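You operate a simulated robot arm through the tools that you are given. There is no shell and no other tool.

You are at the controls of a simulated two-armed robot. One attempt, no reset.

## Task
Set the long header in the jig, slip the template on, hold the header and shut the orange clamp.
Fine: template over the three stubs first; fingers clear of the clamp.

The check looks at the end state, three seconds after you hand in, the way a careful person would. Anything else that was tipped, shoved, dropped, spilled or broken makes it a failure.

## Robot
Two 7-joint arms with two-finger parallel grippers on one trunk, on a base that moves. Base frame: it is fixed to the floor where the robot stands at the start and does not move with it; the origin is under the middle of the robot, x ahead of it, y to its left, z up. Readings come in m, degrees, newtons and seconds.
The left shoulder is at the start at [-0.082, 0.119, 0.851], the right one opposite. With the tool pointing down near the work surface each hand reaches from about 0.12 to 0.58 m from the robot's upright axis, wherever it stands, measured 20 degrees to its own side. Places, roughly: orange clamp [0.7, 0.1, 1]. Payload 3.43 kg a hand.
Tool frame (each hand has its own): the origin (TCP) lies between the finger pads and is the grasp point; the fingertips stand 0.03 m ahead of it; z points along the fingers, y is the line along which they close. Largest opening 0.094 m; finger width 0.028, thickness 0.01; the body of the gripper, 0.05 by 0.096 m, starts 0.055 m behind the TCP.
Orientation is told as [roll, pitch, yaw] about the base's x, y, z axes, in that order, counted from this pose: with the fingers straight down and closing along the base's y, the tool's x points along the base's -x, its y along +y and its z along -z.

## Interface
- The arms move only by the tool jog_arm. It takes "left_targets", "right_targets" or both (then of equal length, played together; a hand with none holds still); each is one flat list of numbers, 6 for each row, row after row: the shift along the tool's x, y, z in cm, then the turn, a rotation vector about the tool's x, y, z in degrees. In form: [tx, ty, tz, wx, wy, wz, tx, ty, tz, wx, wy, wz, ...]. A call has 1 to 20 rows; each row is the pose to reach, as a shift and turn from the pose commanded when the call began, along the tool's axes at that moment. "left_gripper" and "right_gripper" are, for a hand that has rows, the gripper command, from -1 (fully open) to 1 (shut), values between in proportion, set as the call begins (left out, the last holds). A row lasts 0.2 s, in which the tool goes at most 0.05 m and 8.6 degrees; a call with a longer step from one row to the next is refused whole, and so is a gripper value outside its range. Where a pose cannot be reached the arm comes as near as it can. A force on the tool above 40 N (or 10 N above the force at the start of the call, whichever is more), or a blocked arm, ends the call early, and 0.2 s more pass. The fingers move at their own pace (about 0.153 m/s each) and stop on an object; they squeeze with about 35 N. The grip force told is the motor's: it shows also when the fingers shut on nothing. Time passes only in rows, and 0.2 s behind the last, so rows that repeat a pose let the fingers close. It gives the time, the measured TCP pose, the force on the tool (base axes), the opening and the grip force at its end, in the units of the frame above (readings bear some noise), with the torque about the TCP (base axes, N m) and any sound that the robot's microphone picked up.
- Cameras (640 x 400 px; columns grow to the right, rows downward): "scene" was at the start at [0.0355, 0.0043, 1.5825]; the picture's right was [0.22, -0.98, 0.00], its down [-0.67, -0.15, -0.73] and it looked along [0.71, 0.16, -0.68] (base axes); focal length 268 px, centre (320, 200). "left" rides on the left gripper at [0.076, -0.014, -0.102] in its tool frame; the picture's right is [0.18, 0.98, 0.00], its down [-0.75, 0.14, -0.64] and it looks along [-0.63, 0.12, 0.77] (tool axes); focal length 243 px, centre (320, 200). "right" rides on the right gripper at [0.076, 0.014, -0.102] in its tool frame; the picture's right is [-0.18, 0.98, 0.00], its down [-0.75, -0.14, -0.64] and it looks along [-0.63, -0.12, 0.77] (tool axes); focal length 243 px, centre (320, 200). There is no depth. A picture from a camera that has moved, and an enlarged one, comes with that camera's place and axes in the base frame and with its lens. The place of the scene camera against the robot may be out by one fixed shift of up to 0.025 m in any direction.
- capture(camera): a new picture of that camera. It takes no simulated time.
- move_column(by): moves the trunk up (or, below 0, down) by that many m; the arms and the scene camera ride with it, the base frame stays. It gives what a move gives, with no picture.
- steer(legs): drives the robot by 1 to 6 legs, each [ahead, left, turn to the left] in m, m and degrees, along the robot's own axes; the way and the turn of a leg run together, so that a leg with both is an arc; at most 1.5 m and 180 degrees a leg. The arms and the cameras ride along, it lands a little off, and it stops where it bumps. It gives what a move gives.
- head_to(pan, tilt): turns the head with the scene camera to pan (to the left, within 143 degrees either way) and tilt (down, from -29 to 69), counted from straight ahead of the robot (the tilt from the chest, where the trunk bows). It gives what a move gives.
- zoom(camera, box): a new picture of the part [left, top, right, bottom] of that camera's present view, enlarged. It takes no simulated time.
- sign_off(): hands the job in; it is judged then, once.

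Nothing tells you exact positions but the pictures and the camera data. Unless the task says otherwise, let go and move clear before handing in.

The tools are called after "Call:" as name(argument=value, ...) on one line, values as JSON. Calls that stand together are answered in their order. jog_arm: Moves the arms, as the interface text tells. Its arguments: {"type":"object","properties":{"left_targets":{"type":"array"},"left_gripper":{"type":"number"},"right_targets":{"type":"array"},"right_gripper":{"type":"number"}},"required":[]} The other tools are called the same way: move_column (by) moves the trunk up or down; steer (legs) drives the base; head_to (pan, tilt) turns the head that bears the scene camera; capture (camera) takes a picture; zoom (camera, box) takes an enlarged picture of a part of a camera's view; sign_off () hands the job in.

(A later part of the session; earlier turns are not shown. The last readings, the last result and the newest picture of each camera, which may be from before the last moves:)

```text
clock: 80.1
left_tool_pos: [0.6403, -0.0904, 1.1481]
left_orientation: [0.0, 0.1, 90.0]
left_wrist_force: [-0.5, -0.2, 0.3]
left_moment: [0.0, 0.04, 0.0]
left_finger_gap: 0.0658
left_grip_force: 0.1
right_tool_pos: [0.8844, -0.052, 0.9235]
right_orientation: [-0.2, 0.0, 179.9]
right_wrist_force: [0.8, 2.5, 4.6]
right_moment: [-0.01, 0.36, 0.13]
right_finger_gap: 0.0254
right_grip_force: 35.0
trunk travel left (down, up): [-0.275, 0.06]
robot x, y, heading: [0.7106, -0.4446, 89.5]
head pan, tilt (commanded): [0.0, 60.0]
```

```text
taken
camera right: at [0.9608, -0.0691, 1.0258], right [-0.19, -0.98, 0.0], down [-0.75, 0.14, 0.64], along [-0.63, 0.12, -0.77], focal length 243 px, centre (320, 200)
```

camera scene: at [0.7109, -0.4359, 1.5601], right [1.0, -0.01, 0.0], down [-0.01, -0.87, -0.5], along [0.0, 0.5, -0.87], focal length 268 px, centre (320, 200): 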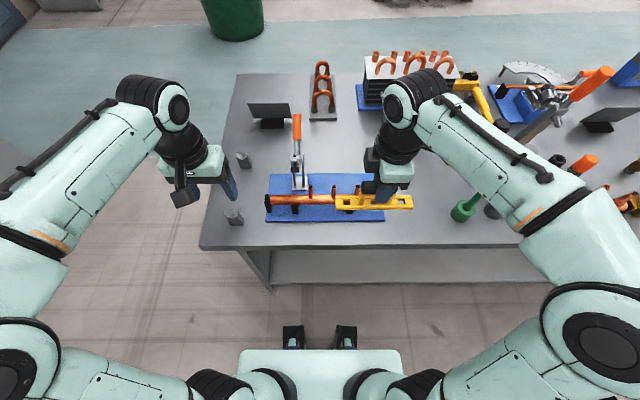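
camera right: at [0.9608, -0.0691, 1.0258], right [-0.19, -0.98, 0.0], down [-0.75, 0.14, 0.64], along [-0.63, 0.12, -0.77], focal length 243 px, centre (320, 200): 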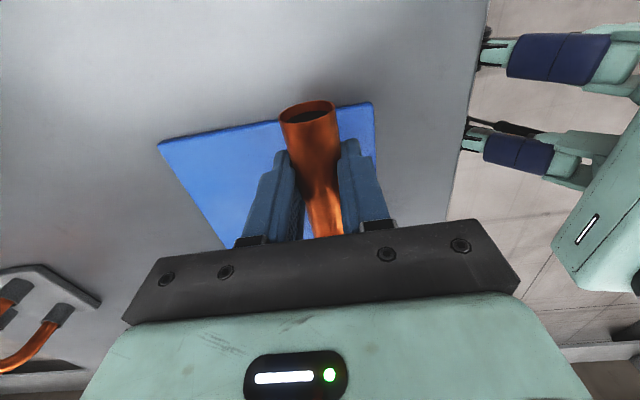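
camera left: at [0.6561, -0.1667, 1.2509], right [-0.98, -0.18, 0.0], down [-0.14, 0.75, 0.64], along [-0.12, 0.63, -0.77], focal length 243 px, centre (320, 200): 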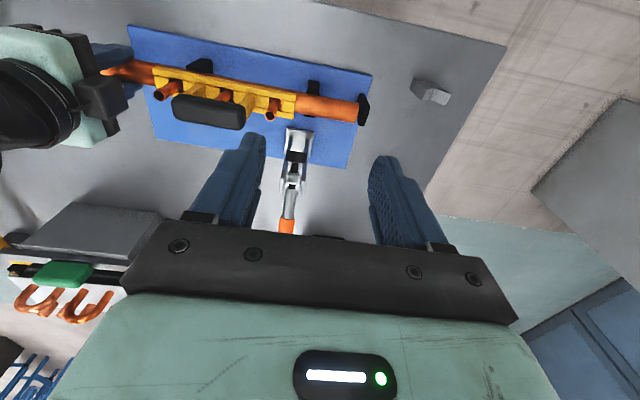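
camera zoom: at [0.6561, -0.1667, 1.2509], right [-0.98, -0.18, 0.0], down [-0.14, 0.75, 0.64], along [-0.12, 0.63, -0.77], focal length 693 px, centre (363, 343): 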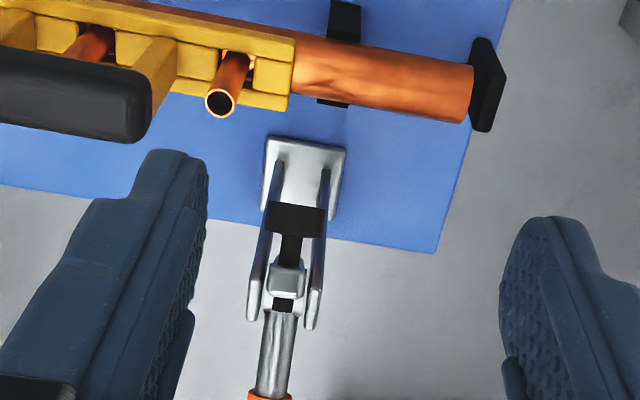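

Let me zoom closer on the template end and the pad from here.

Call:
zoom(camera="left", box=[310, 85, 350, 125])

Call:
zoom(camera="left", box=[260, 80, 330, 180])

Call:
zoom(camera="left", box=[350, 80, 390, 120])

```text
10.00 times, centred on (330, 105) of left
camera zoom: at [0.6561, -0.1667, 1.2509], right [-0.98, -0.18, 0.0], down [-0.14, 0.75, 0.64], along [-0.12, 0.63, -0.77], focal length 2426 px, centre (220, 1150)
```

zoom: 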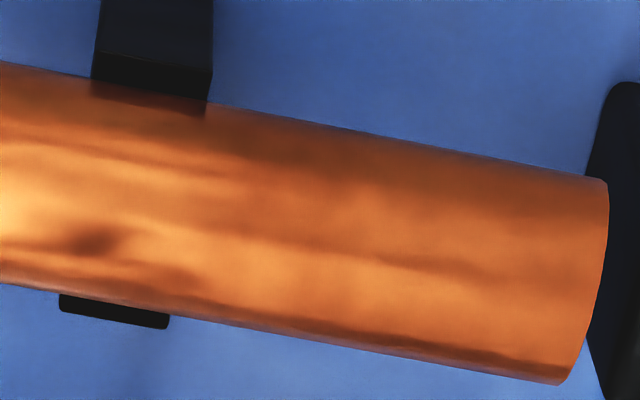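

```text
4.00 times, centred on (295, 130) of left
camera zoom: at [0.6561, -0.1667, 1.2509], right [-0.98, -0.18, 0.0], down [-0.14, 0.75, 0.64], along [-0.12, 0.63, -0.77], focal length 970 px, centre (420, 480)
```

zoom: 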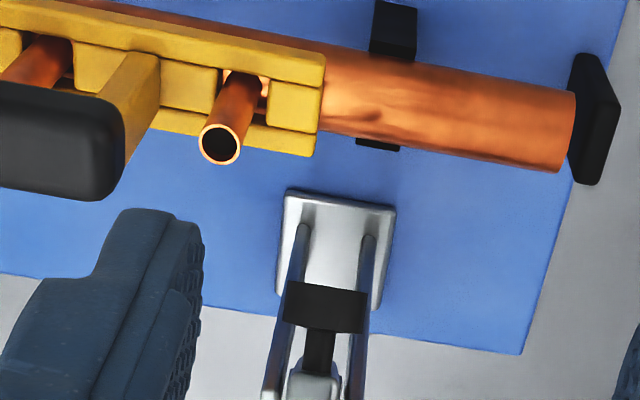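

```text
10.00 times, centred on (370, 100) of left
camera zoom: at [0.6561, -0.1667, 1.2509], right [-0.98, -0.18, 0.0], down [-0.14, 0.75, 0.64], along [-0.12, 0.63, -0.77], focal length 2426 px, centre (-180, 1200)
```

zoom: 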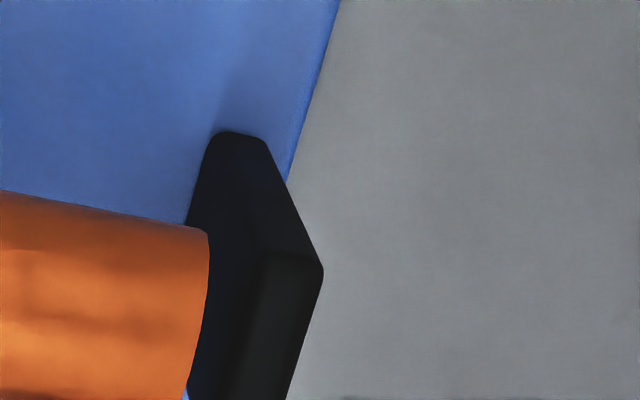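

The pad's edge and the template's end are level in x (about 0.668), so as it stands they would just touch. The template has roughly 3 mm of play on the stubs, so I'll release the header, take the template handle again, and slide it about 2 mm toward +x.

Call:
jog_arm(right_targets=[0, 0, 0, 0, 0, 0, 0, 0, 0, 0, 0, 0, 0, 0, -4, 0, 0, 0, 0, 0, -8, 0, 0, 0, 0, 0, -12, 0, 0, 0, 0, 0, -15.8, 0, 0, 0, -4.5, 0, -15.8, 0, 0, 0, -9, 0, -15.8, 0, 0, 0, -12.9, -0.01, -15.8, 0, 0, 0, -12.9, -0.01, -12, 0, 0, 0, -12.9, -0.01, -12, 0, 0, 0], left_targets=[1.2, 3.5, 0, 0, 0, 0, 2.4, 7, 0, 0, 0, 0, 3.6, 10.5, 2, 0, 0, 0, 4.7, 13.9, 4.7, 0, 0, 0, 4.7, 13.9, 4.7, 0, 0, 0, 4.7, 13.9, 4.7, 0, 0, 0, 4.7, 13.9, 4.7, 0, 0, 0, 4.7, 13.9, 4.7, 0, 0, 0, 4.7, 13.9, 4.7, 0, 0, 0, 4.7, 13.9, 4.7, 0, 0, 0, 4.7, 13.9, 4.7, 0, 0, 0], right_gripper=-0.2)

Call:
capture(camera="right")

Call:
zoom(camera="scene", box=[260, 120, 440, 240])

```text
clock: 82.5
left_tool_pos: [0.5003, -0.1387, 1.1001]
left_orientation: [0.0, -0.1, 89.9]
left_wrist_force: [-0.1, -0.6, 0.9]
left_moment: [0.0, 0.0, -0.01]
left_finger_gap: 0.0657
left_grip_force: 0.0
right_tool_pos: [0.7562, -0.0547, 1.0432]
right_orientation: [-0.2, -0.1, 179.8]
right_wrist_force: [-1.2, 0.7, 0.6]
right_moment: [0.0, 0.02, -0.05]
right_finger_gap: 0.0564
right_grip_force: 0.0
trunk travel left (down, up): [-0.275, 0.06]
robot x, y, heading: [0.7135, -0.4423, 89.4]
head pan, tilt (commanded): [0.0, 60.0]
```

```text
taken
camera right: at [0.831, -0.0696, 1.145], right [-0.19, -0.98, 0.0], down [-0.75, 0.14, 0.64], along [-0.63, 0.12, -0.77], focal length 243 px, centre (320, 200)
```

right: 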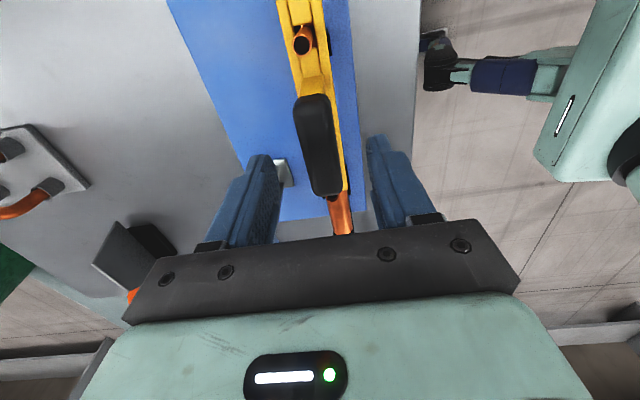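

```text
3.33 times, centred on (350, 180) of scene
camera zoom: at [0.7103, -0.4362, 1.5601], right [1.0, -0.01, 0.0], down [-0.01, -0.87, -0.5], along [0.0, 0.5, -0.87], focal length 894 px, centre (220, 267)
```

zoom: 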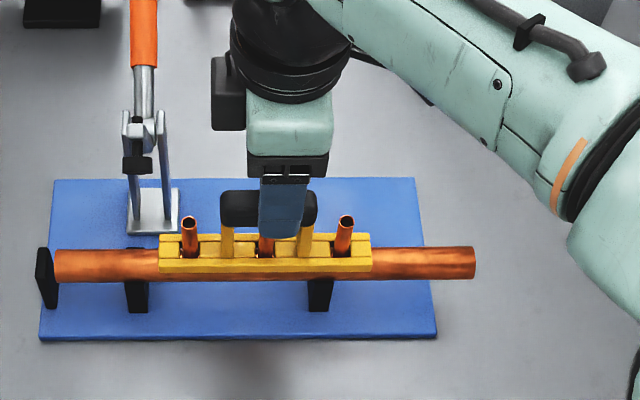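

Everything is undisturbed. I'll zoom through the hole to see the stub's position in it before lowering onto the handle.

Call:
zoom(camera="right", box=[270, 0, 350, 70])

Call:
jog_arm(right_targets=[0, 0, 2, 0, 0, 0, 0, 0, 4.2, 0, 0, 0, 0, 0, 4.2, 0, 0, 0])

Call:
capture(camera="right")

```text
5.71 times, centred on (310, 35) of right
camera zoom: at [0.831, -0.0696, 1.145], right [-0.19, -0.98, 0.0], down [-0.75, 0.14, 0.64], along [-0.63, 0.12, -0.77], focal length 1386 px, centre (377, 1143)
```

zoom: 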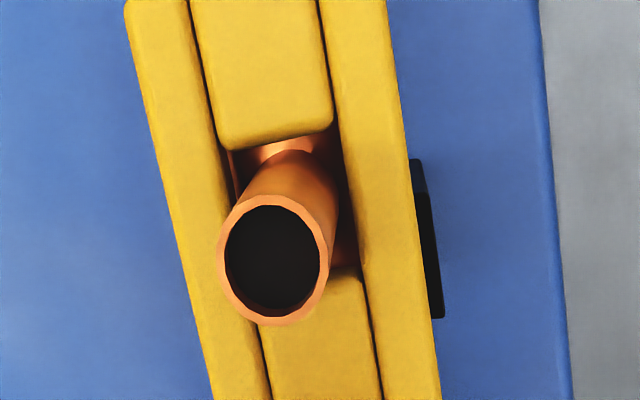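

```text
clock: 83.3
left_tool_pos: [0.5013, -0.1398, 1.1003]
left_orientation: [0.1, 0.0, 90.0]
left_wrist_force: [0.5, -0.7, -0.3]
left_moment: [-0.01, -0.02, 0.02]
left_finger_gap: 0.0658
left_grip_force: 0.1
right_tool_pos: [0.7561, -0.0548, 1.0012]
right_orientation: [0.0, -0.1, 179.7]
right_wrist_force: [-0.1, -0.9, 0.1]
right_moment: [0.02, 0.02, -0.01]
right_finger_gap: 0.0567
right_grip_force: 0.1
trunk travel left (down, up): [-0.275, 0.06]
robot x, y, heading: [0.713, -0.4451, 89.5]
head pan, tilt (commanded): [0.0, 60.0]
```

```text
taken
camera right: at [0.8318, -0.0697, 1.1032], right [-0.19, -0.98, 0.0], down [-0.75, 0.14, 0.64], along [-0.63, 0.12, -0.77], focal length 243 px, centre (320, 200)
```

right: 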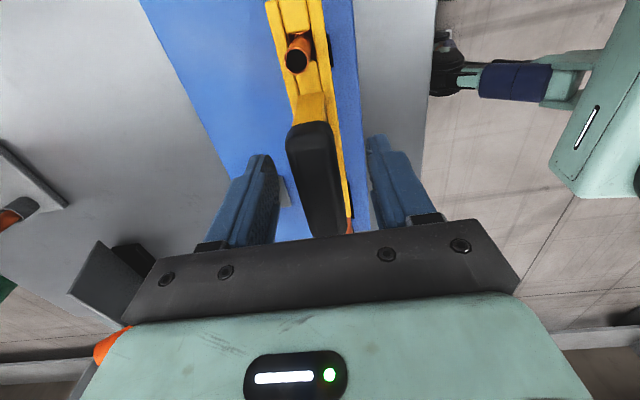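

The stub is nearly centred in its hole, so I'll grip the handle and slide 3.5 mm toward +x: the template takes up its play and carries the header the last couple of millimetres.

Call:
jog_arm(right_targets=[0, 0, 0, 0, 0, 0, 0, 0, 0, 0, 0, 0, 0, 0, 0, 0, 0, 0], right_gripper=1)

Call:
jog_arm(right_targets=[0.1, 0, 0, 0, 0, 0, 0.2, 0, 0, 0, 0, 0, 0.3, 0, 0, 0, 0, 0, 0.35, 0, 0, 0, 0, 0, 0.35, 0, 0, 0, 0, 0])

Call:
zoom(camera="right", box=[260, 0, 350, 80])

Call:
zoom(camera="scene", box=[260, 120, 440, 240])

```text
clock: 84.1
left_tool_pos: [0.4997, -0.1395, 1.0994]
left_orientation: [0.0, 0.1, 90.0]
left_wrist_force: [0.1, -0.4, -0.1]
left_moment: [0.0, 0.0, -0.01]
left_finger_gap: 0.0657
left_grip_force: 0.0
right_tool_pos: [0.7554, -0.0538, 1.0012]
right_orientation: [0.0, 0.0, 180.0]
right_wrist_force: [0.1, -0.4, 0.0]
right_moment: [0.0, -0.02, 0.03]
right_finger_gap: 0.0279
right_grip_force: 34.9
trunk travel left (down, up): [-0.275, 0.06]
robot x, y, heading: [0.7103, -0.4429, 89.4]
head pan, tilt (commanded): [0.0, 60.0]
```

```text
clock: 85.3
left_tool_pos: [0.5011, -0.1399, 1.0996]
left_orientation: [0.0, 0.0, 90.0]
left_wrist_force: [0.3, -0.2, 0.7]
left_moment: [0.03, -0.02, 0.02]
left_finger_gap: 0.0658
left_grip_force: 0.1
right_tool_pos: [0.7597, -0.0555, 1.003]
right_orientation: [0.0, 0.0, 179.9]
right_wrist_force: [-2.7, 0.3, -0.4]
right_moment: [0.01, 0.11, -0.02]
right_finger_gap: 0.0275
right_grip_force: 35.1
trunk travel left (down, up): [-0.275, 0.06]
robot x, y, heading: [0.7143, -0.4455, 89.7]
head pan, tilt (commanded): [0.0, 60.0]
```

```text
5.00 times, centred on (305, 40) of right
camera zoom: at [0.8351, -0.0695, 1.104], right [-0.19, -0.98, 0.0], down [-0.75, 0.14, 0.64], along [-0.63, 0.12, -0.77], focal length 1213 px, centre (395, 1000)
```

zoom: 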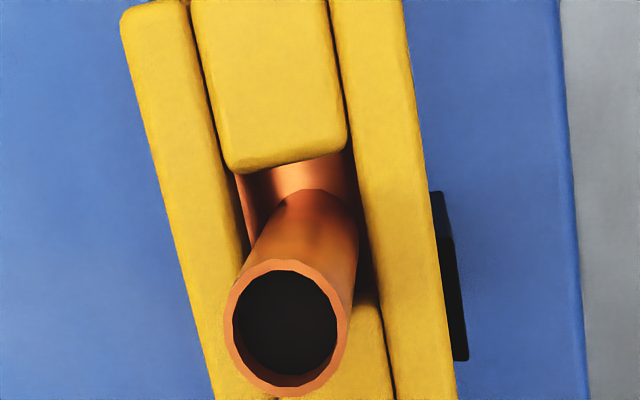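

```text
3.33 times, centred on (350, 180) of scene
camera zoom: at [0.7104, -0.436, 1.5601], right [1.0, -0.01, 0.0], down [-0.01, -0.87, -0.5], along [0.0, 0.5, -0.87], focal length 894 px, centre (220, 267)
```

zoom: 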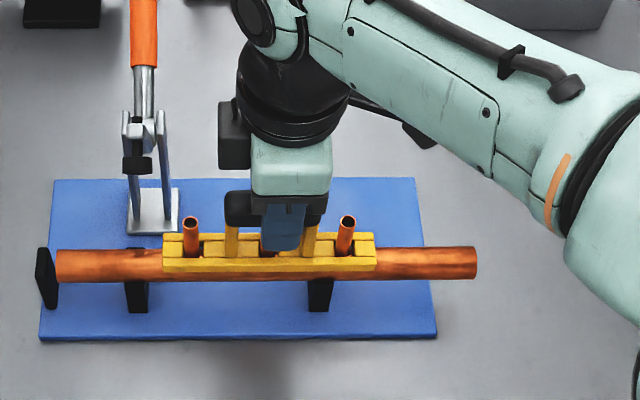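

The template moved about 3 mm and the header 1.5 mm, with a light 2.7 N side load. I'll release the handle, go back to the header's right end and grip it again.

Call:
jog_arm(right_targets=[0, 0, 0, 0, 0, 0, 0, 0, 0, 0, 0, 0, 0, 0, -4, 0, 0, 0, 0, 0, -8, 0, 0, 0, 4.4, 0, -8, 0, 0, 0, 8.7, 0, -8, 0, 0, 0, 12.7, -0.02, -8, 0, 0, 0, 12.7, -0.02, -4, 0, 0, 0, 12.7, -0.02, 0, 0, 0, 0, 12.7, -0.02, 4, 0, 0, 0, 12.7, -0.02, 7.6, 0, 0, 0, 12.7, -0.02, 7.6, 0, 0, 0], right_gripper=-0.2)

Call:
capture(camera="right")

Call:
zoom(camera="scene", box=[260, 120, 440, 240])

```text
clock: 87.9
left_tool_pos: [0.5016, -0.1397, 1.1004]
left_orientation: [0.0, 0.0, 90.0]
left_wrist_force: [-0.4, -0.1, -0.7]
left_moment: [-0.03, -0.02, -0.02]
left_finger_gap: 0.0657
left_grip_force: 0.2
right_tool_pos: [0.8858, -0.0545, 0.926]
right_orientation: [0.1, 0.0, 179.8]
right_wrist_force: [0.2, 0.9, -0.1]
right_moment: [0.0, 0.04, -0.02]
right_finger_gap: 0.0565
right_grip_force: 0.1
trunk travel left (down, up): [-0.275, 0.06]
robot x, y, heading: [0.7109, -0.4472, 89.3]
head pan, tilt (commanded): [0.0, 60.0]
```

```text
taken
camera right: at [0.9618, -0.0687, 1.0268], right [-0.19, -0.98, 0.0], down [-0.75, 0.14, 0.64], along [-0.63, 0.12, -0.77], focal length 243 px, centre (320, 200)
```

right: 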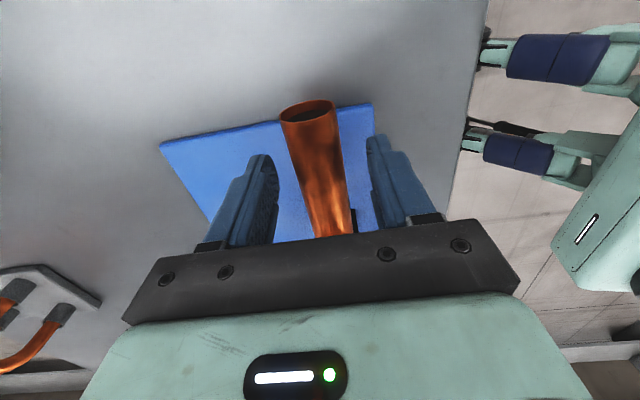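

```text
3.33 times, centred on (350, 180) of scene
camera zoom: at [0.7107, -0.4364, 1.5601], right [1.0, -0.01, 0.0], down [-0.01, -0.87, -0.5], along [0.0, 0.5, -0.87], focal length 894 px, centre (220, 267)
```

zoom: 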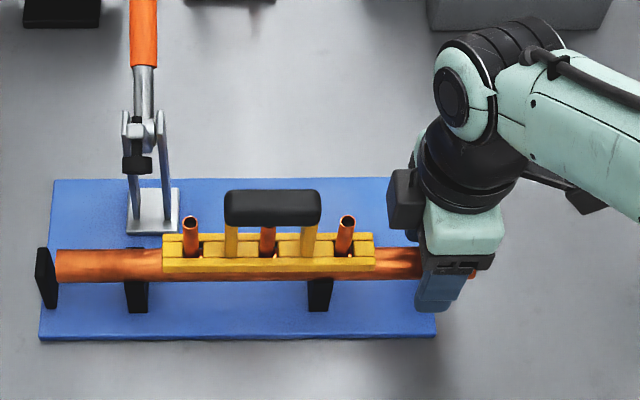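

Closing the right gripper on the header end to hold it.

Call:
jog_arm(right_targets=[0, 0, 0, 0, 0, 0, 0, 0, 0, 0, 0, 0, 0, 0, 0, 0, 0, 0], right_gripper=1)

Call:
zoom(camera="scene", box=[260, 100, 440, 240])

Call:
zoom(camera="scene", box=[270, 90, 330, 210])

```text
clock: 88.7
left_tool_pos: [0.5001, -0.1411, 1.0996]
left_orientation: [-0.1, 0.0, 90.1]
left_wrist_force: [0.2, 0.4, -1.2]
left_moment: [-0.05, -0.01, -0.01]
left_finger_gap: 0.0658
left_grip_force: 0.1
right_tool_pos: [0.8862, -0.0533, 0.9254]
right_orientation: [0.0, -0.1, 179.8]
right_wrist_force: [-1.4, -2.3, 0.1]
right_moment: [-0.04, -0.37, 0.09]
right_finger_gap: 0.0255
right_grip_force: 35.0
trunk travel left (down, up): [-0.275, 0.06]
robot x, y, heading: [0.7132, -0.4433, 89.5]
head pan, tilt (commanded): [0.0, 60.0]
```

```text
2.86 times, centred on (350, 170) of scene
camera zoom: at [0.7107, -0.4362, 1.5601], right [1.0, -0.01, 0.0], down [-0.01, -0.87, -0.5], along [0.0, 0.5, -0.87], focal length 766 px, centre (234, 286)
```

zoom: 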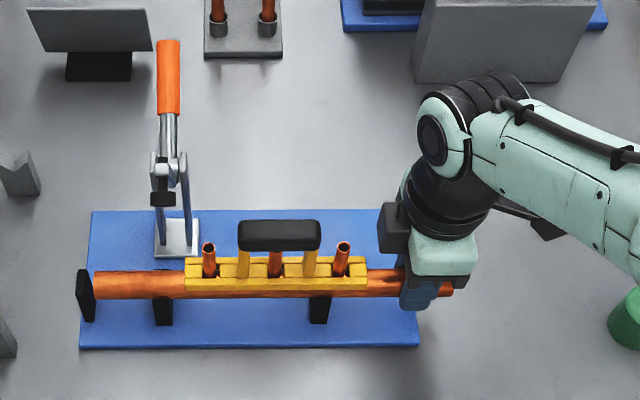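

```text
3.33 times, centred on (300, 150) of scene
camera zoom: at [0.7107, -0.4362, 1.5601], right [1.0, -0.01, 0.0], down [-0.01, -0.87, -0.5], along [0.0, 0.5, -0.87], focal length 894 px, centre (387, 367)
```

zoom: 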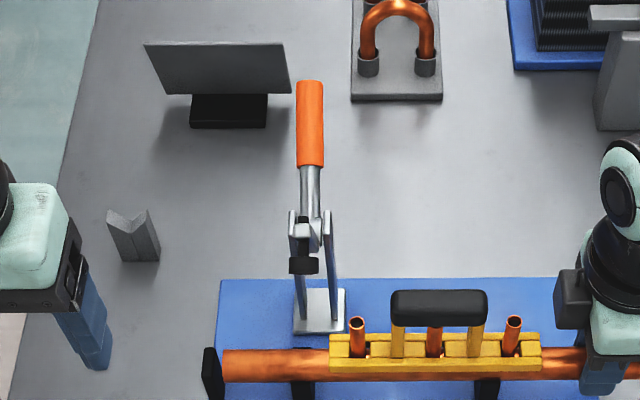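

The right hand holds the header (gap 25.5 mm). Now for the clamp: the handle slopes up at about 28° toward +y from a pivot near (y 0.026, z 0.97), and should swing up to vertical when shut. I'll bring the left hand above the clamp to measure the handle.

Call:
jog_arm(left_targets=[-1, -2, -3, 0, 0, 0, -3.5, -5.5, -3, 0, 0, 0, -6, -9, -3, 0, 0, 0, -9, -12.5, -3, 0, 0, 0, -12, -15.4, -3, 0, 0, 0, -12, -15.4, -3, 0, 0, 0])

Call:
capture(camera="left")

Call:
zoom(camera="left", box=[240, 40, 400, 240])

Call:
capture(camera="scene")

```text
clock: 90.1
left_tool_pos: [0.6563, -0.0201, 1.1309]
left_orientation: [0.0, -0.1, 90.0]
left_wrist_force: [-0.3, -0.7, -0.1]
left_moment: [0.01, 0.0, 0.0]
left_finger_gap: 0.0657
left_grip_force: 0.1
right_tool_pos: [0.8866, -0.0539, 0.926]
right_orientation: [-0.1, 0.0, 179.9]
right_wrist_force: [-0.3, -1.8, 0.7]
right_moment: [-0.06, -0.45, 0.24]
right_finger_gap: 0.0254
right_grip_force: 34.9
trunk travel left (down, up): [-0.275, 0.06]
robot x, y, heading: [0.711, -0.4439, 89.8]
head pan, tilt (commanded): [0.0, 60.0]
```

```text
taken
camera left: at [0.6722, -0.0953, 1.2339], right [-0.98, -0.18, 0.0], down [-0.14, 0.75, 0.64], along [-0.12, 0.63, -0.77], focal length 243 px, centre (320, 200)
```

left: 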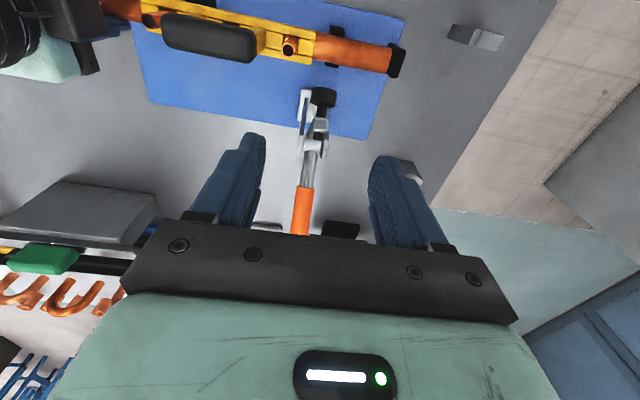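

```text
2.00 times, centred on (320, 140) of left
camera zoom: at [0.6722, -0.0953, 1.2339], right [-0.98, -0.18, 0.0], down [-0.14, 0.75, 0.64], along [-0.12, 0.63, -0.77], focal length 485 px, centre (320, 320)
```

zoom: 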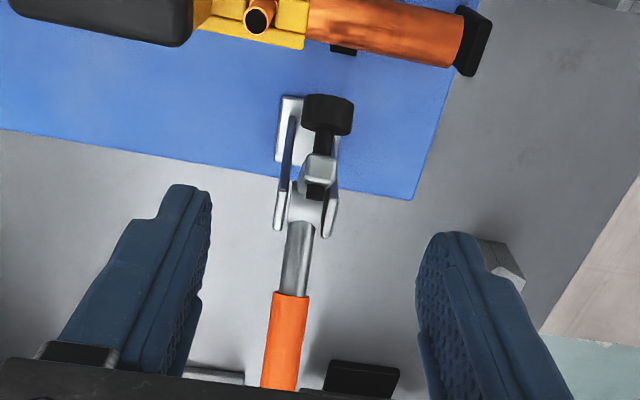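

```text
taken
camera scene: at [0.7103, -0.4363, 1.5601], right [1.0, -0.01, 0.0], down [-0.01, -0.87, -0.5], along [0.0, 0.5, -0.87], focal length 268 px, centre (320, 200)
```

scene: 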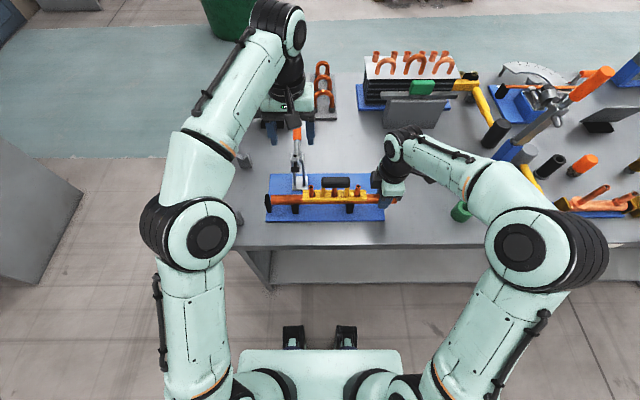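

The handle's orange grip starts near (y 0.078, z 1.001) and ends near (0.140, 1.035) at x 0.657. I'll move above it with the fingers tilted 20° forward.

Call:
jog_arm(left_targets=[-2.5, 0, 0.3, 0, -5, 0, -5, 0, 0.8, 0, -10, 0, -7.5, 0, 1.3, 0, -15, 0, -9.7, 0, 1.85, 0, -20, 0, -9.7, 0, 1.85, 0, -20, 0])

Call:
capture(camera="left")

Call:
zoom(camera="scene", box=[230, 60, 380, 220])

Call:
capture(camera="right")

```text
clock: 91.3
left_tool_pos: [0.6558, 0.0776, 1.112]
left_orientation: [0.0, -20.1, 90.0]
left_wrist_force: [-0.5, -0.9, -0.2]
left_moment: [0.0, -0.01, 0.01]
left_finger_gap: 0.0657
left_grip_force: 0.0
right_tool_pos: [0.8861, -0.0523, 0.9256]
right_orientation: [0.1, 0.0, 179.9]
right_wrist_force: [-0.7, -1.1, -0.2]
right_moment: [-0.01, -0.18, 0.24]
right_finger_gap: 0.0255
right_grip_force: 35.0
trunk travel left (down, up): [-0.275, 0.06]
robot x, y, heading: [0.7117, -0.447, 89.8]
head pan, tilt (commanded): [0.0, 60.0]
```

```text
taken
camera left: at [0.6713, -0.0277, 1.183], right [-0.98, -0.17, -0.06], down [-0.14, 0.49, 0.86], along [-0.12, 0.86, -0.5], focal length 243 px, centre (320, 200)
```

left: 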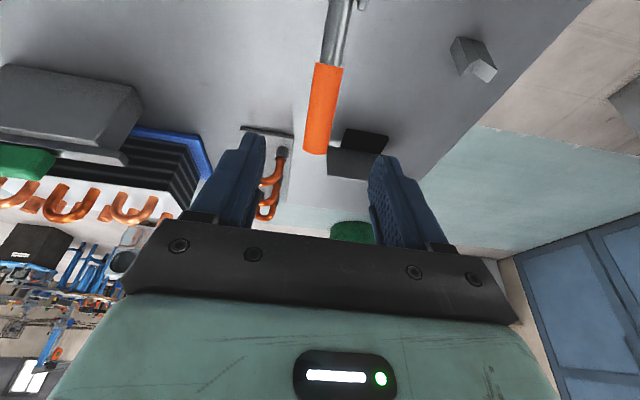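

```text
2.50 times, centred on (305, 140) of scene
camera zoom: at [0.7107, -0.4362, 1.5601], right [1.0, -0.01, 0.0], down [-0.01, -0.87, -0.5], along [0.0, 0.5, -0.87], focal length 671 px, centre (358, 350)
```

zoom: 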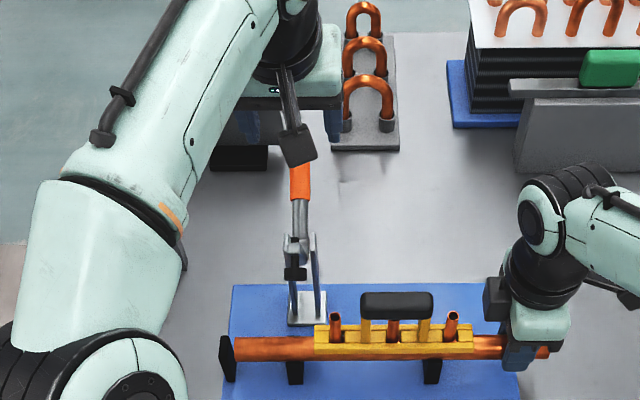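

```text
taken
camera right: at [0.9618, -0.0685, 1.0273], right [-0.19, -0.98, 0.0], down [-0.75, 0.14, 0.64], along [-0.63, 0.12, -0.77], focal length 243 px, centre (320, 200)
```

right: 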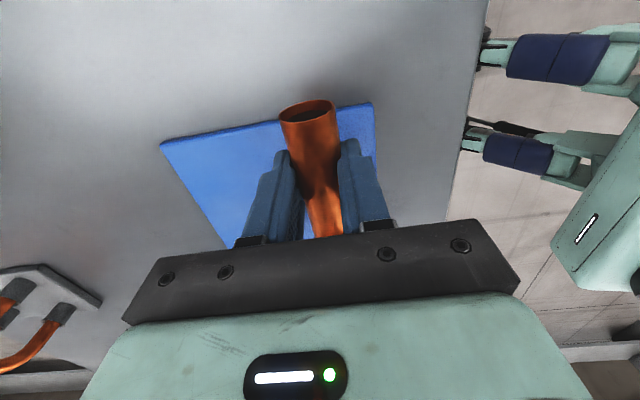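

The handle lies centred between the fingers, about 10 cm ahead. Advancing along the fingers onto it.

Call:
jog_arm(left_targets=[0, 0, 3, 0, 0, 0, 0, 0, 6, 0, 0, 0, 0, 0, 8.5, 0, 0, 0, 0, 0, 9.8, 0, 0, 0, 0, 0, 9.8, 0, 0, 0])

Call:
capture(camera="left")

Call:
zoom(camera="scene", box=[230, 60, 380, 220])

```text
clock: 92.5
left_tool_pos: [0.6557, 0.1102, 1.0206]
left_orientation: [0.0, -20.1, 90.0]
left_wrist_force: [-0.2, -0.5, 0.1]
left_moment: [0.01, -0.03, 0.01]
left_finger_gap: 0.0658
left_grip_force: 0.1
right_tool_pos: [0.886, -0.0531, 0.9259]
right_orientation: [0.1, 0.0, 179.9]
right_wrist_force: [0.3, -1.3, -0.9]
right_moment: [-0.03, -0.16, 0.28]
right_finger_gap: 0.0255
right_grip_force: 35.2
trunk travel left (down, up): [-0.275, 0.06]
robot x, y, heading: [0.7087, -0.4448, 89.2]
head pan, tilt (commanded): [0.0, 60.0]
```

```text
taken
camera left: at [0.6717, 0.0054, 1.0901], right [-0.98, -0.17, -0.06], down [-0.14, 0.49, 0.86], along [-0.12, 0.86, -0.5], focal length 243 px, centre (320, 200)
```

left: 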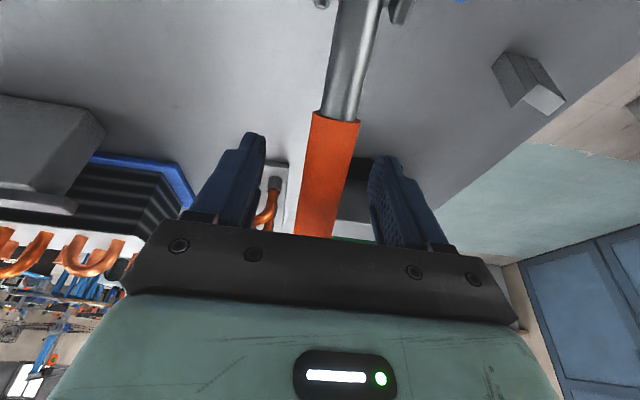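

```text
2.50 times, centred on (305, 140) of scene
camera zoom: at [0.7109, -0.4362, 1.5601], right [1.0, -0.01, 0.0], down [-0.01, -0.87, -0.5], along [0.0, 0.5, -0.87], focal length 671 px, centre (358, 350)
```

zoom: 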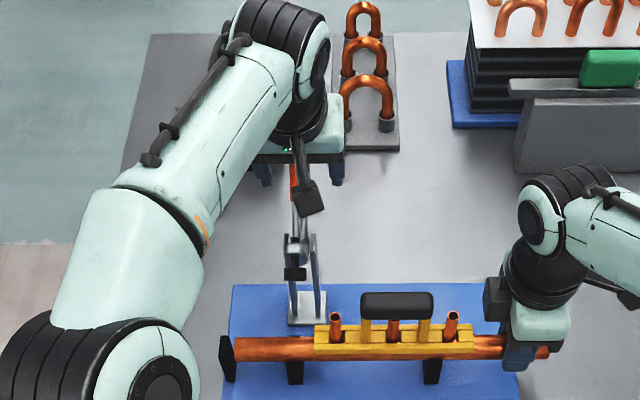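

The handle is between the fingers. I'll zoom to check centring before closing.

Call:
zoom(camera="left", box=[240, 100, 400, 240])

```text
2.86 times, centred on (320, 170) of left
camera zoom: at [0.6717, 0.0054, 1.0901], right [-0.98, -0.17, -0.06], down [-0.14, 0.49, 0.86], along [-0.12, 0.86, -0.5], focal length 693 px, centre (320, 286)
```

zoom: 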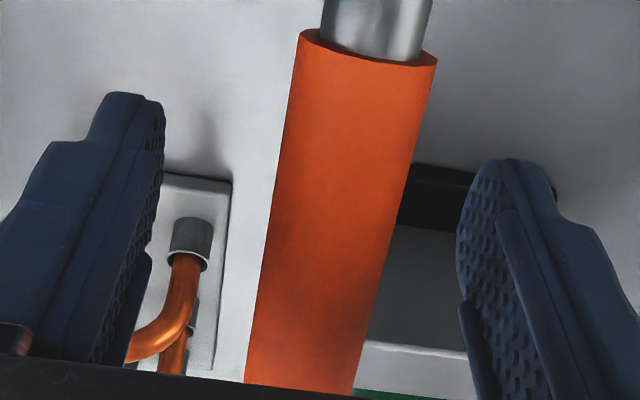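

The handle is about 1.4 mm to one side; I'll centre and close the left gripper on it.

Call:
jog_arm(left_targets=[0, 0.13, 0, 0, 0, 0, 0, 0.13, 0, 0, 0, 0])

Call:
jog_arm(left_targets=[0, 0, 0, 0, 0, 0, 0, 0, 0, 0, 0, 0, 0, 0, 0, 0, 0, 0], left_gripper=1)

Call:
zoom(camera="scene", box=[230, 60, 430, 220])

Call:
capture(camera="left")

```text
clock: 93.1
left_tool_pos: [0.6537, 0.1116, 1.0203]
left_orientation: [0.1, -20.1, 90.0]
left_wrist_force: [-0.1, 0.0, 0.4]
left_moment: [0.01, 0.0, -0.03]
left_finger_gap: 0.0658
left_grip_force: 0.0
right_tool_pos: [0.8864, -0.0527, 0.9259]
right_orientation: [0.0, 0.0, 179.9]
right_wrist_force: [0.8, -2.5, 0.0]
right_moment: [-0.06, -0.17, 0.26]
right_finger_gap: 0.0256
right_grip_force: 34.9
trunk travel left (down, up): [-0.275, 0.06]
robot x, y, heading: [0.712, -0.4423, 89.5]
head pan, tilt (commanded): [0.0, 60.0]
```

```text
clock: 93.9
left_tool_pos: [0.6551, 0.1101, 1.0198]
left_orientation: [0.1, -19.9, 90.0]
left_wrist_force: [3.2, 1.1, -1.3]
left_moment: [0.04, 0.01, 0.04]
left_finger_gap: 0.0258
left_grip_force: 45.2
right_tool_pos: [0.8885, -0.0548, 0.9254]
right_orientation: [0.1, 0.0, 179.9]
right_wrist_force: [-0.1, -1.9, -0.1]
right_moment: [0.0, -0.37, 0.19]
right_finger_gap: 0.0257
right_grip_force: 34.9
trunk travel left (down, up): [-0.275, 0.06]
robot x, y, heading: [0.7122, -0.445, 89.6]
head pan, tilt (commanded): [0.0, 60.0]
```

```text
2.50 times, centred on (330, 140) of scene
camera zoom: at [0.7111, -0.4362, 1.5601], right [1.0, -0.01, 0.0], down [-0.01, -0.87, -0.5], along [0.0, 0.5, -0.87], focal length 671 px, centre (295, 350)
```

zoom: 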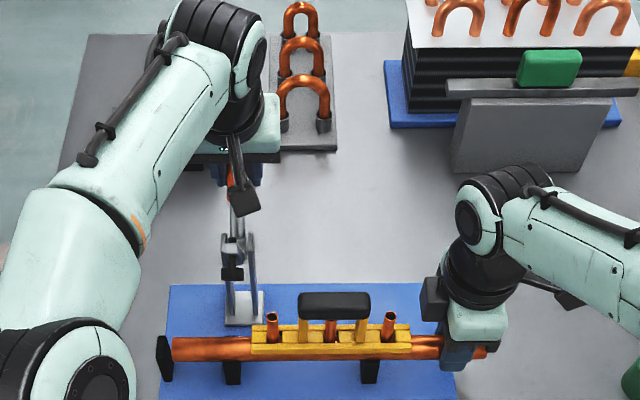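

```text
taken
camera left: at [0.671, 0.0053, 1.0905], right [-0.98, -0.17, -0.06], down [-0.14, 0.49, 0.86], along [-0.12, 0.86, -0.5], focal length 243 px, centre (320, 200)
```

left: 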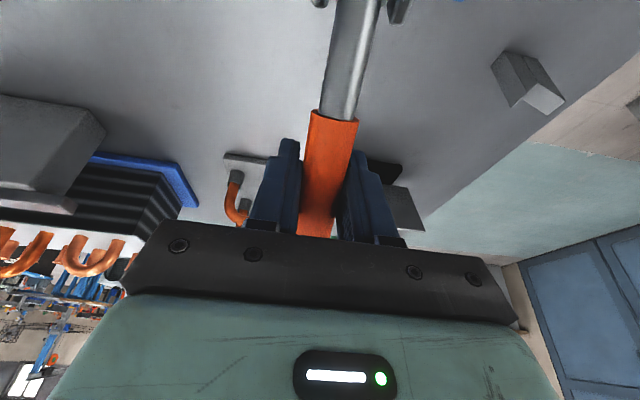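

The handle is gripped. I'll start raising it along its arc about the pivot, 10° first, and watch forces and sound.

Call:
jog_arm(left_targets=[0.09, 0, -0.42, 0, -1.2, 0, 0.18, 0, -0.84, 0, -2.5, 0, 0.31, 0, -1.25, 0, -3.7, 0, 0.44, 0, -1.66, 0, -5, 0, 0.44, 0, -1.66, 0, -5, 0])

Call:
zoom(camera="scene", box=[230, 60, 430, 220])

Call:
capture(camera="left")

```text
clock: 95.1
left_tool_pos: [0.6559, 0.1004, 1.0332]
left_orientation: [0.0, -25.0, 89.9]
left_wrist_force: [6.0, 8.9, -12.0]
left_moment: [1.17, 0.04, 0.01]
left_finger_gap: 0.0258
left_grip_force: 45.2
right_tool_pos: [0.8859, -0.0525, 0.9257]
right_orientation: [0.1, -0.1, 179.9]
right_wrist_force: [-1.0, -10.0, 6.7]
right_moment: [-0.15, 0.44, 0.41]
right_finger_gap: 0.0255
right_grip_force: 35.0
trunk travel left (down, up): [-0.275, 0.06]
robot x, y, heading: [0.7123, -0.4473, 89.3]
head pan, tilt (commanded): [0.0, 60.0]
```

```text
2.50 times, centred on (330, 140) of scene
camera zoom: at [0.7114, -0.4357, 1.5601], right [1.0, -0.01, 0.0], down [-0.01, -0.87, -0.5], along [0.0, 0.5, -0.87], focal length 671 px, centre (295, 350)
```

zoom: 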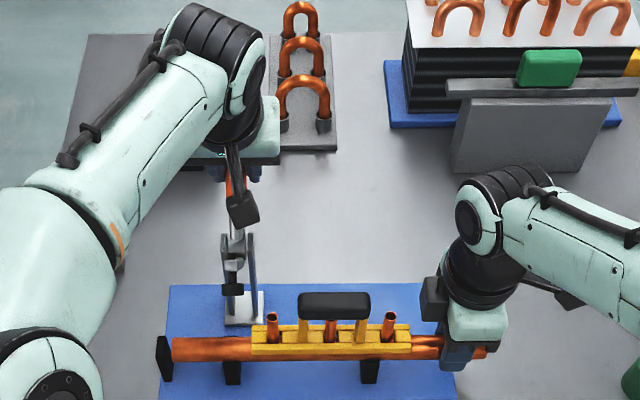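

```text
taken
camera left: at [0.671, -0.0099, 1.0949], right [-0.98, -0.17, -0.08], down [-0.14, 0.41, 0.9], along [-0.12, 0.9, -0.43], focal length 243 px, centre (320, 200)
```

left: 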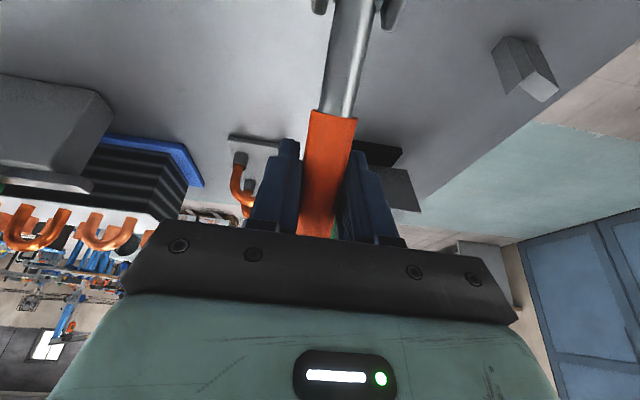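

The handle is swinging and the pad is coming down, but the load comes mostly from the grip twisting because I only tilted half as fast as the handle. I'll open the left fingers and see how the clamp and header settle before regripping with a better angle.

Call:
jog_arm(left_targets=[0, 0, 0, 0, 0, 0, 0, 0, 0, 0, 0, 0, 0, 0, 0, 0, 0, 0], left_gripper=-0.4)

Call:
zoom(camera="scene", box=[260, 100, 440, 240])

Call:
zoom(camera="left", box=[240, 0, 400, 240])

Call:
capture(camera="right")

```text
clock: 95.9
left_tool_pos: [0.6544, 0.1005, 1.0345]
left_orientation: [-0.1, -24.9, 89.9]
left_wrist_force: [0.0, -0.8, -1.3]
left_moment: [-0.03, 0.0, -0.02]
left_finger_gap: 0.066
left_grip_force: 0.0
right_tool_pos: [0.8862, -0.0534, 0.9254]
right_orientation: [-0.1, 0.0, 179.9]
right_wrist_force: [-0.5, -1.4, -0.4]
right_moment: [-0.07, -0.26, 0.16]
right_finger_gap: 0.0256
right_grip_force: 35.1
trunk travel left (down, up): [-0.275, 0.06]
robot x, y, heading: [0.7077, -0.4456, 89.3]
head pan, tilt (commanded): [0.0, 60.0]
```

```text
2.86 times, centred on (350, 170) of scene
camera zoom: at [0.7108, -0.4364, 1.5601], right [1.0, -0.01, 0.0], down [-0.01, -0.87, -0.5], along [0.0, 0.5, -0.87], focal length 766 px, centre (234, 286)
```

zoom: 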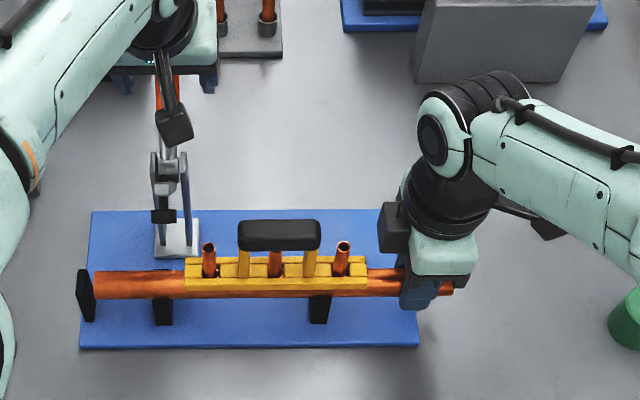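

```text
1.67 times, centred on (320, 120) of left
camera zoom: at [0.6702, -0.0102, 1.0952], right [-0.98, -0.17, -0.08], down [-0.14, 0.41, 0.9], along [-0.12, 0.9, -0.43], focal length 404 px, centre (320, 333)
```

zoom: 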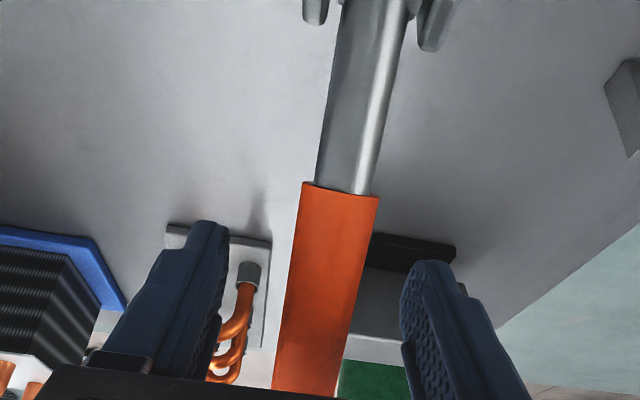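

```text
taken
camera right: at [0.9619, -0.0686, 1.0273], right [-0.19, -0.98, 0.0], down [-0.75, 0.14, 0.64], along [-0.63, 0.12, -0.77], focal length 243 px, centre (320, 200)
```

right: 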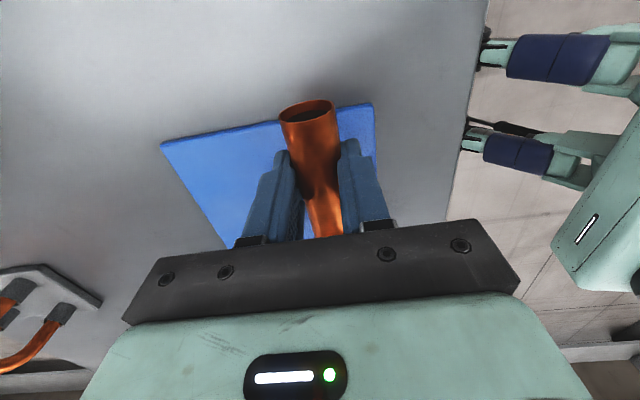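

The clamp stays where I left it and the right-hand load dropped back to near zero. I'll rotate the open left fingers back toward vertical around the handle before regripping.

Call:
jog_arm(left_targets=[0, 0, 0, 0, 8, 0, 0, 0, 0, 0, 16, 0, 0, 0, 0, 0, 24, 0, 0, 0, 0, 0, 28, 0, 0, 0, 0, 0, 28, 0])

Call:
capture(camera="left")

Call:
zoom(camera="scene", box=[230, 60, 380, 220])

```text
clock: 97.1
left_tool_pos: [0.6427, 0.0575, 1.0209]
left_orientation: [0.0, 3.1, 90.0]
left_wrist_force: [-0.5, 0.3, -0.8]
left_moment: [0.02, -0.02, 0.02]
left_finger_gap: 0.0657
left_grip_force: 0.1
left hand out of reach, approached as far as the arm can: row 2, 3, 4, 5
right_tool_pos: [0.8872, -0.0548, 0.9254]
right_orientation: [0.0, 0.0, 179.9]
right_wrist_force: [0.7, -2.4, 0.0]
right_moment: [-0.02, -0.22, 0.27]
right_finger_gap: 0.0257
right_grip_force: 34.7
trunk travel left (down, up): [-0.275, 0.06]
robot x, y, heading: [0.7069, -0.4456, 89.7]
head pan, tilt (commanded): [0.0, 60.0]
```

```text
taken
camera left: at [0.6597, -0.0121, 1.1279], right [-0.98, -0.18, 0.01], down [-0.14, 0.79, 0.6], along [-0.12, 0.59, -0.8], focal length 243 px, centre (320, 200)
```

left: 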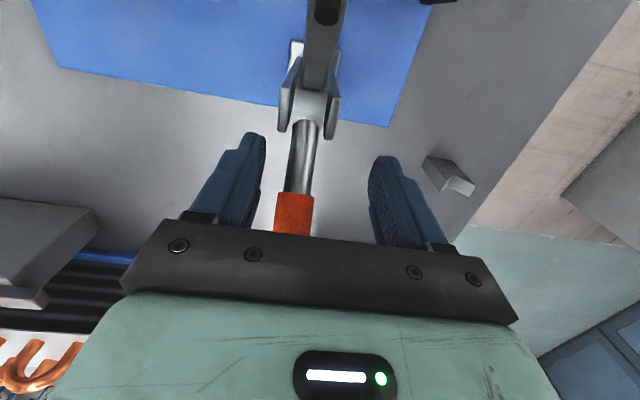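

```text
2.50 times, centred on (305, 140) of scene
camera zoom: at [0.7108, -0.4362, 1.5601], right [1.0, -0.01, 0.0], down [-0.01, -0.87, -0.5], along [0.0, 0.5, -0.87], focal length 671 px, centre (358, 350)
```

zoom: 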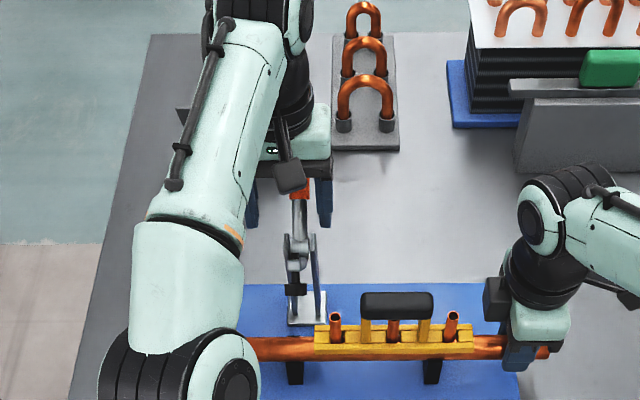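

Going vertical is beyond reach there, and the hand drifted without touching anything. I'll return to the reachable tilted pose around the handle and shut the clamp in two stages, turning the hand together with the handle.

Call:
jog_arm(left_targets=[-0.3, -1.2, -0.15, 0, -6, 0, -1.5, -1.2, -0.55, 0, -13.5, 0, -2.9, -1.2, -1.05, 0, -21, 0, -4.2, -1.2, -1.54, 0, -28, 0, -4.2, -1.2, -1.54, 0, -28, 0])

Call:
capture(camera="left")

Call:
zoom(camera="left", box=[240, 0, 400, 240])

```text
clock: 98.3
left_tool_pos: [0.655, 0.1007, 1.0333]
left_orientation: [0.0, -25.1, 90.0]
left_wrist_force: [-0.2, -0.2, -0.3]
left_moment: [0.03, -0.01, 0.02]
left_finger_gap: 0.066
left_grip_force: 0.0
right_tool_pos: [0.8869, -0.0533, 0.9275]
right_orientation: [0.0, 0.0, 179.9]
right_wrist_force: [-0.1, -1.0, -0.7]
right_moment: [-0.06, -0.22, 0.3]
right_finger_gap: 0.0252
right_grip_force: 34.7
trunk travel left (down, up): [-0.275, 0.06]
robot x, y, heading: [0.7119, -0.4469, 89.6]
head pan, tilt (commanded): [0.0, 60.0]
```

```text
taken
camera left: at [0.6716, -0.0103, 1.0948], right [-0.98, -0.17, -0.08], down [-0.14, 0.41, 0.9], along [-0.12, 0.9, -0.43], focal length 243 px, centre (320, 200)
```

left: 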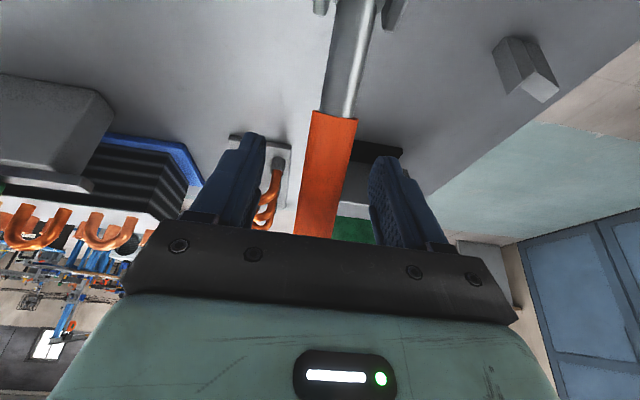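

```text
1.67 times, centred on (320, 120) of left
camera zoom: at [0.6716, -0.0103, 1.0948], right [-0.98, -0.17, -0.08], down [-0.14, 0.41, 0.9], along [-0.12, 0.9, -0.43], focal length 404 px, centre (320, 333)
```

zoom: 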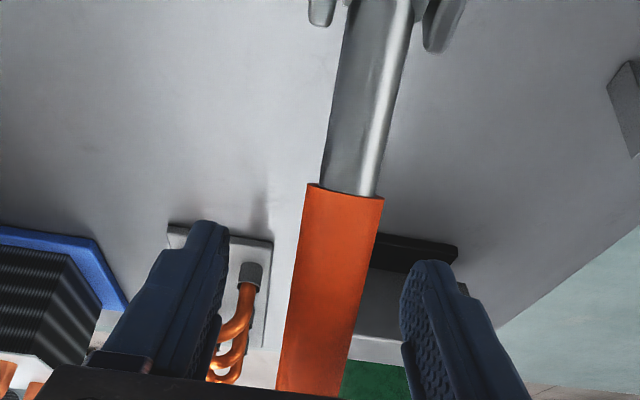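

Back around the handle. I'll grip it again and turn 11° with the hand following the handle fully.

Call:
jog_arm(left_targets=[0, 0, 0, 0, 0, 0, 0, 0, 0, 0, 0, 0, 0, 0, 0, 0, 0, 0], left_gripper=1)

Call:
jog_arm(left_targets=[0.08, 0, -0.29, 0, -1.75, 0, 0.17, 0, -0.58, 0, -3.5, 0, 0.29, 0, -0.9, 0, -5.5, 0, 0.41, 0, -1.22, 0, -7.5, 0, 0.53, 0, -1.5, 0, -9.3, 0, 0.65, 0, -1.77, 0, -11, 0, 0.65, 0, -1.77, 0, -11, 0])

Call:
zoom(camera="scene", box=[260, 100, 440, 240])

```text
clock: 99.1
left_tool_pos: [0.6548, 0.1012, 1.0336]
left_orientation: [0.0, -25.0, 90.0]
left_wrist_force: [-2.1, 0.0, 0.9]
left_moment: [0.0, 0.04, 0.05]
left_finger_gap: 0.0257
left_grip_force: 45.6
right_tool_pos: [0.8867, -0.0533, 0.9266]
right_orientation: [-0.1, 0.0, 179.8]
right_wrist_force: [1.4, -0.9, -0.5]
right_moment: [-0.02, -0.1, 0.26]
right_finger_gap: 0.0254
right_grip_force: 35.2
trunk travel left (down, up): [-0.275, 0.06]
robot x, y, heading: [0.7117, -0.4461, 89.8]
head pan, tilt (commanded): [0.0, 60.0]
```

```text
clock: 100.7
left_tool_pos: [0.6545, 0.0881, 1.0472]
left_orientation: [0.1, -36.1, 90.0]
left_wrist_force: [-1.8, 14.6, -6.8]
left_moment: [1.24, 0.01, 0.0]
left_finger_gap: 0.026
left_grip_force: 45.7
right_tool_pos: [0.8873, -0.0534, 0.9253]
right_orientation: [-0.1, 0.0, 179.9]
right_wrist_force: [2.9, -12.0, 7.2]
right_moment: [-0.18, 0.5, 0.45]
right_finger_gap: 0.0254
right_grip_force: 34.7
trunk travel left (down, up): [-0.275, 0.06]
robot x, y, heading: [0.7118, -0.4459, 89.6]
head pan, tilt (commanded): [0.0, 60.0]
```

```text
2.86 times, centred on (350, 170) of scene
camera zoom: at [0.7107, -0.4355, 1.5601], right [1.0, -0.01, 0.0], down [-0.01, -0.87, -0.5], along [0.0, 0.5, -0.87], focal length 766 px, centre (234, 286)
```

zoom: 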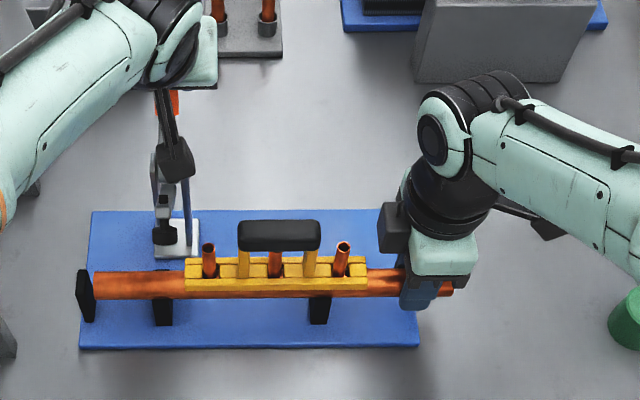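

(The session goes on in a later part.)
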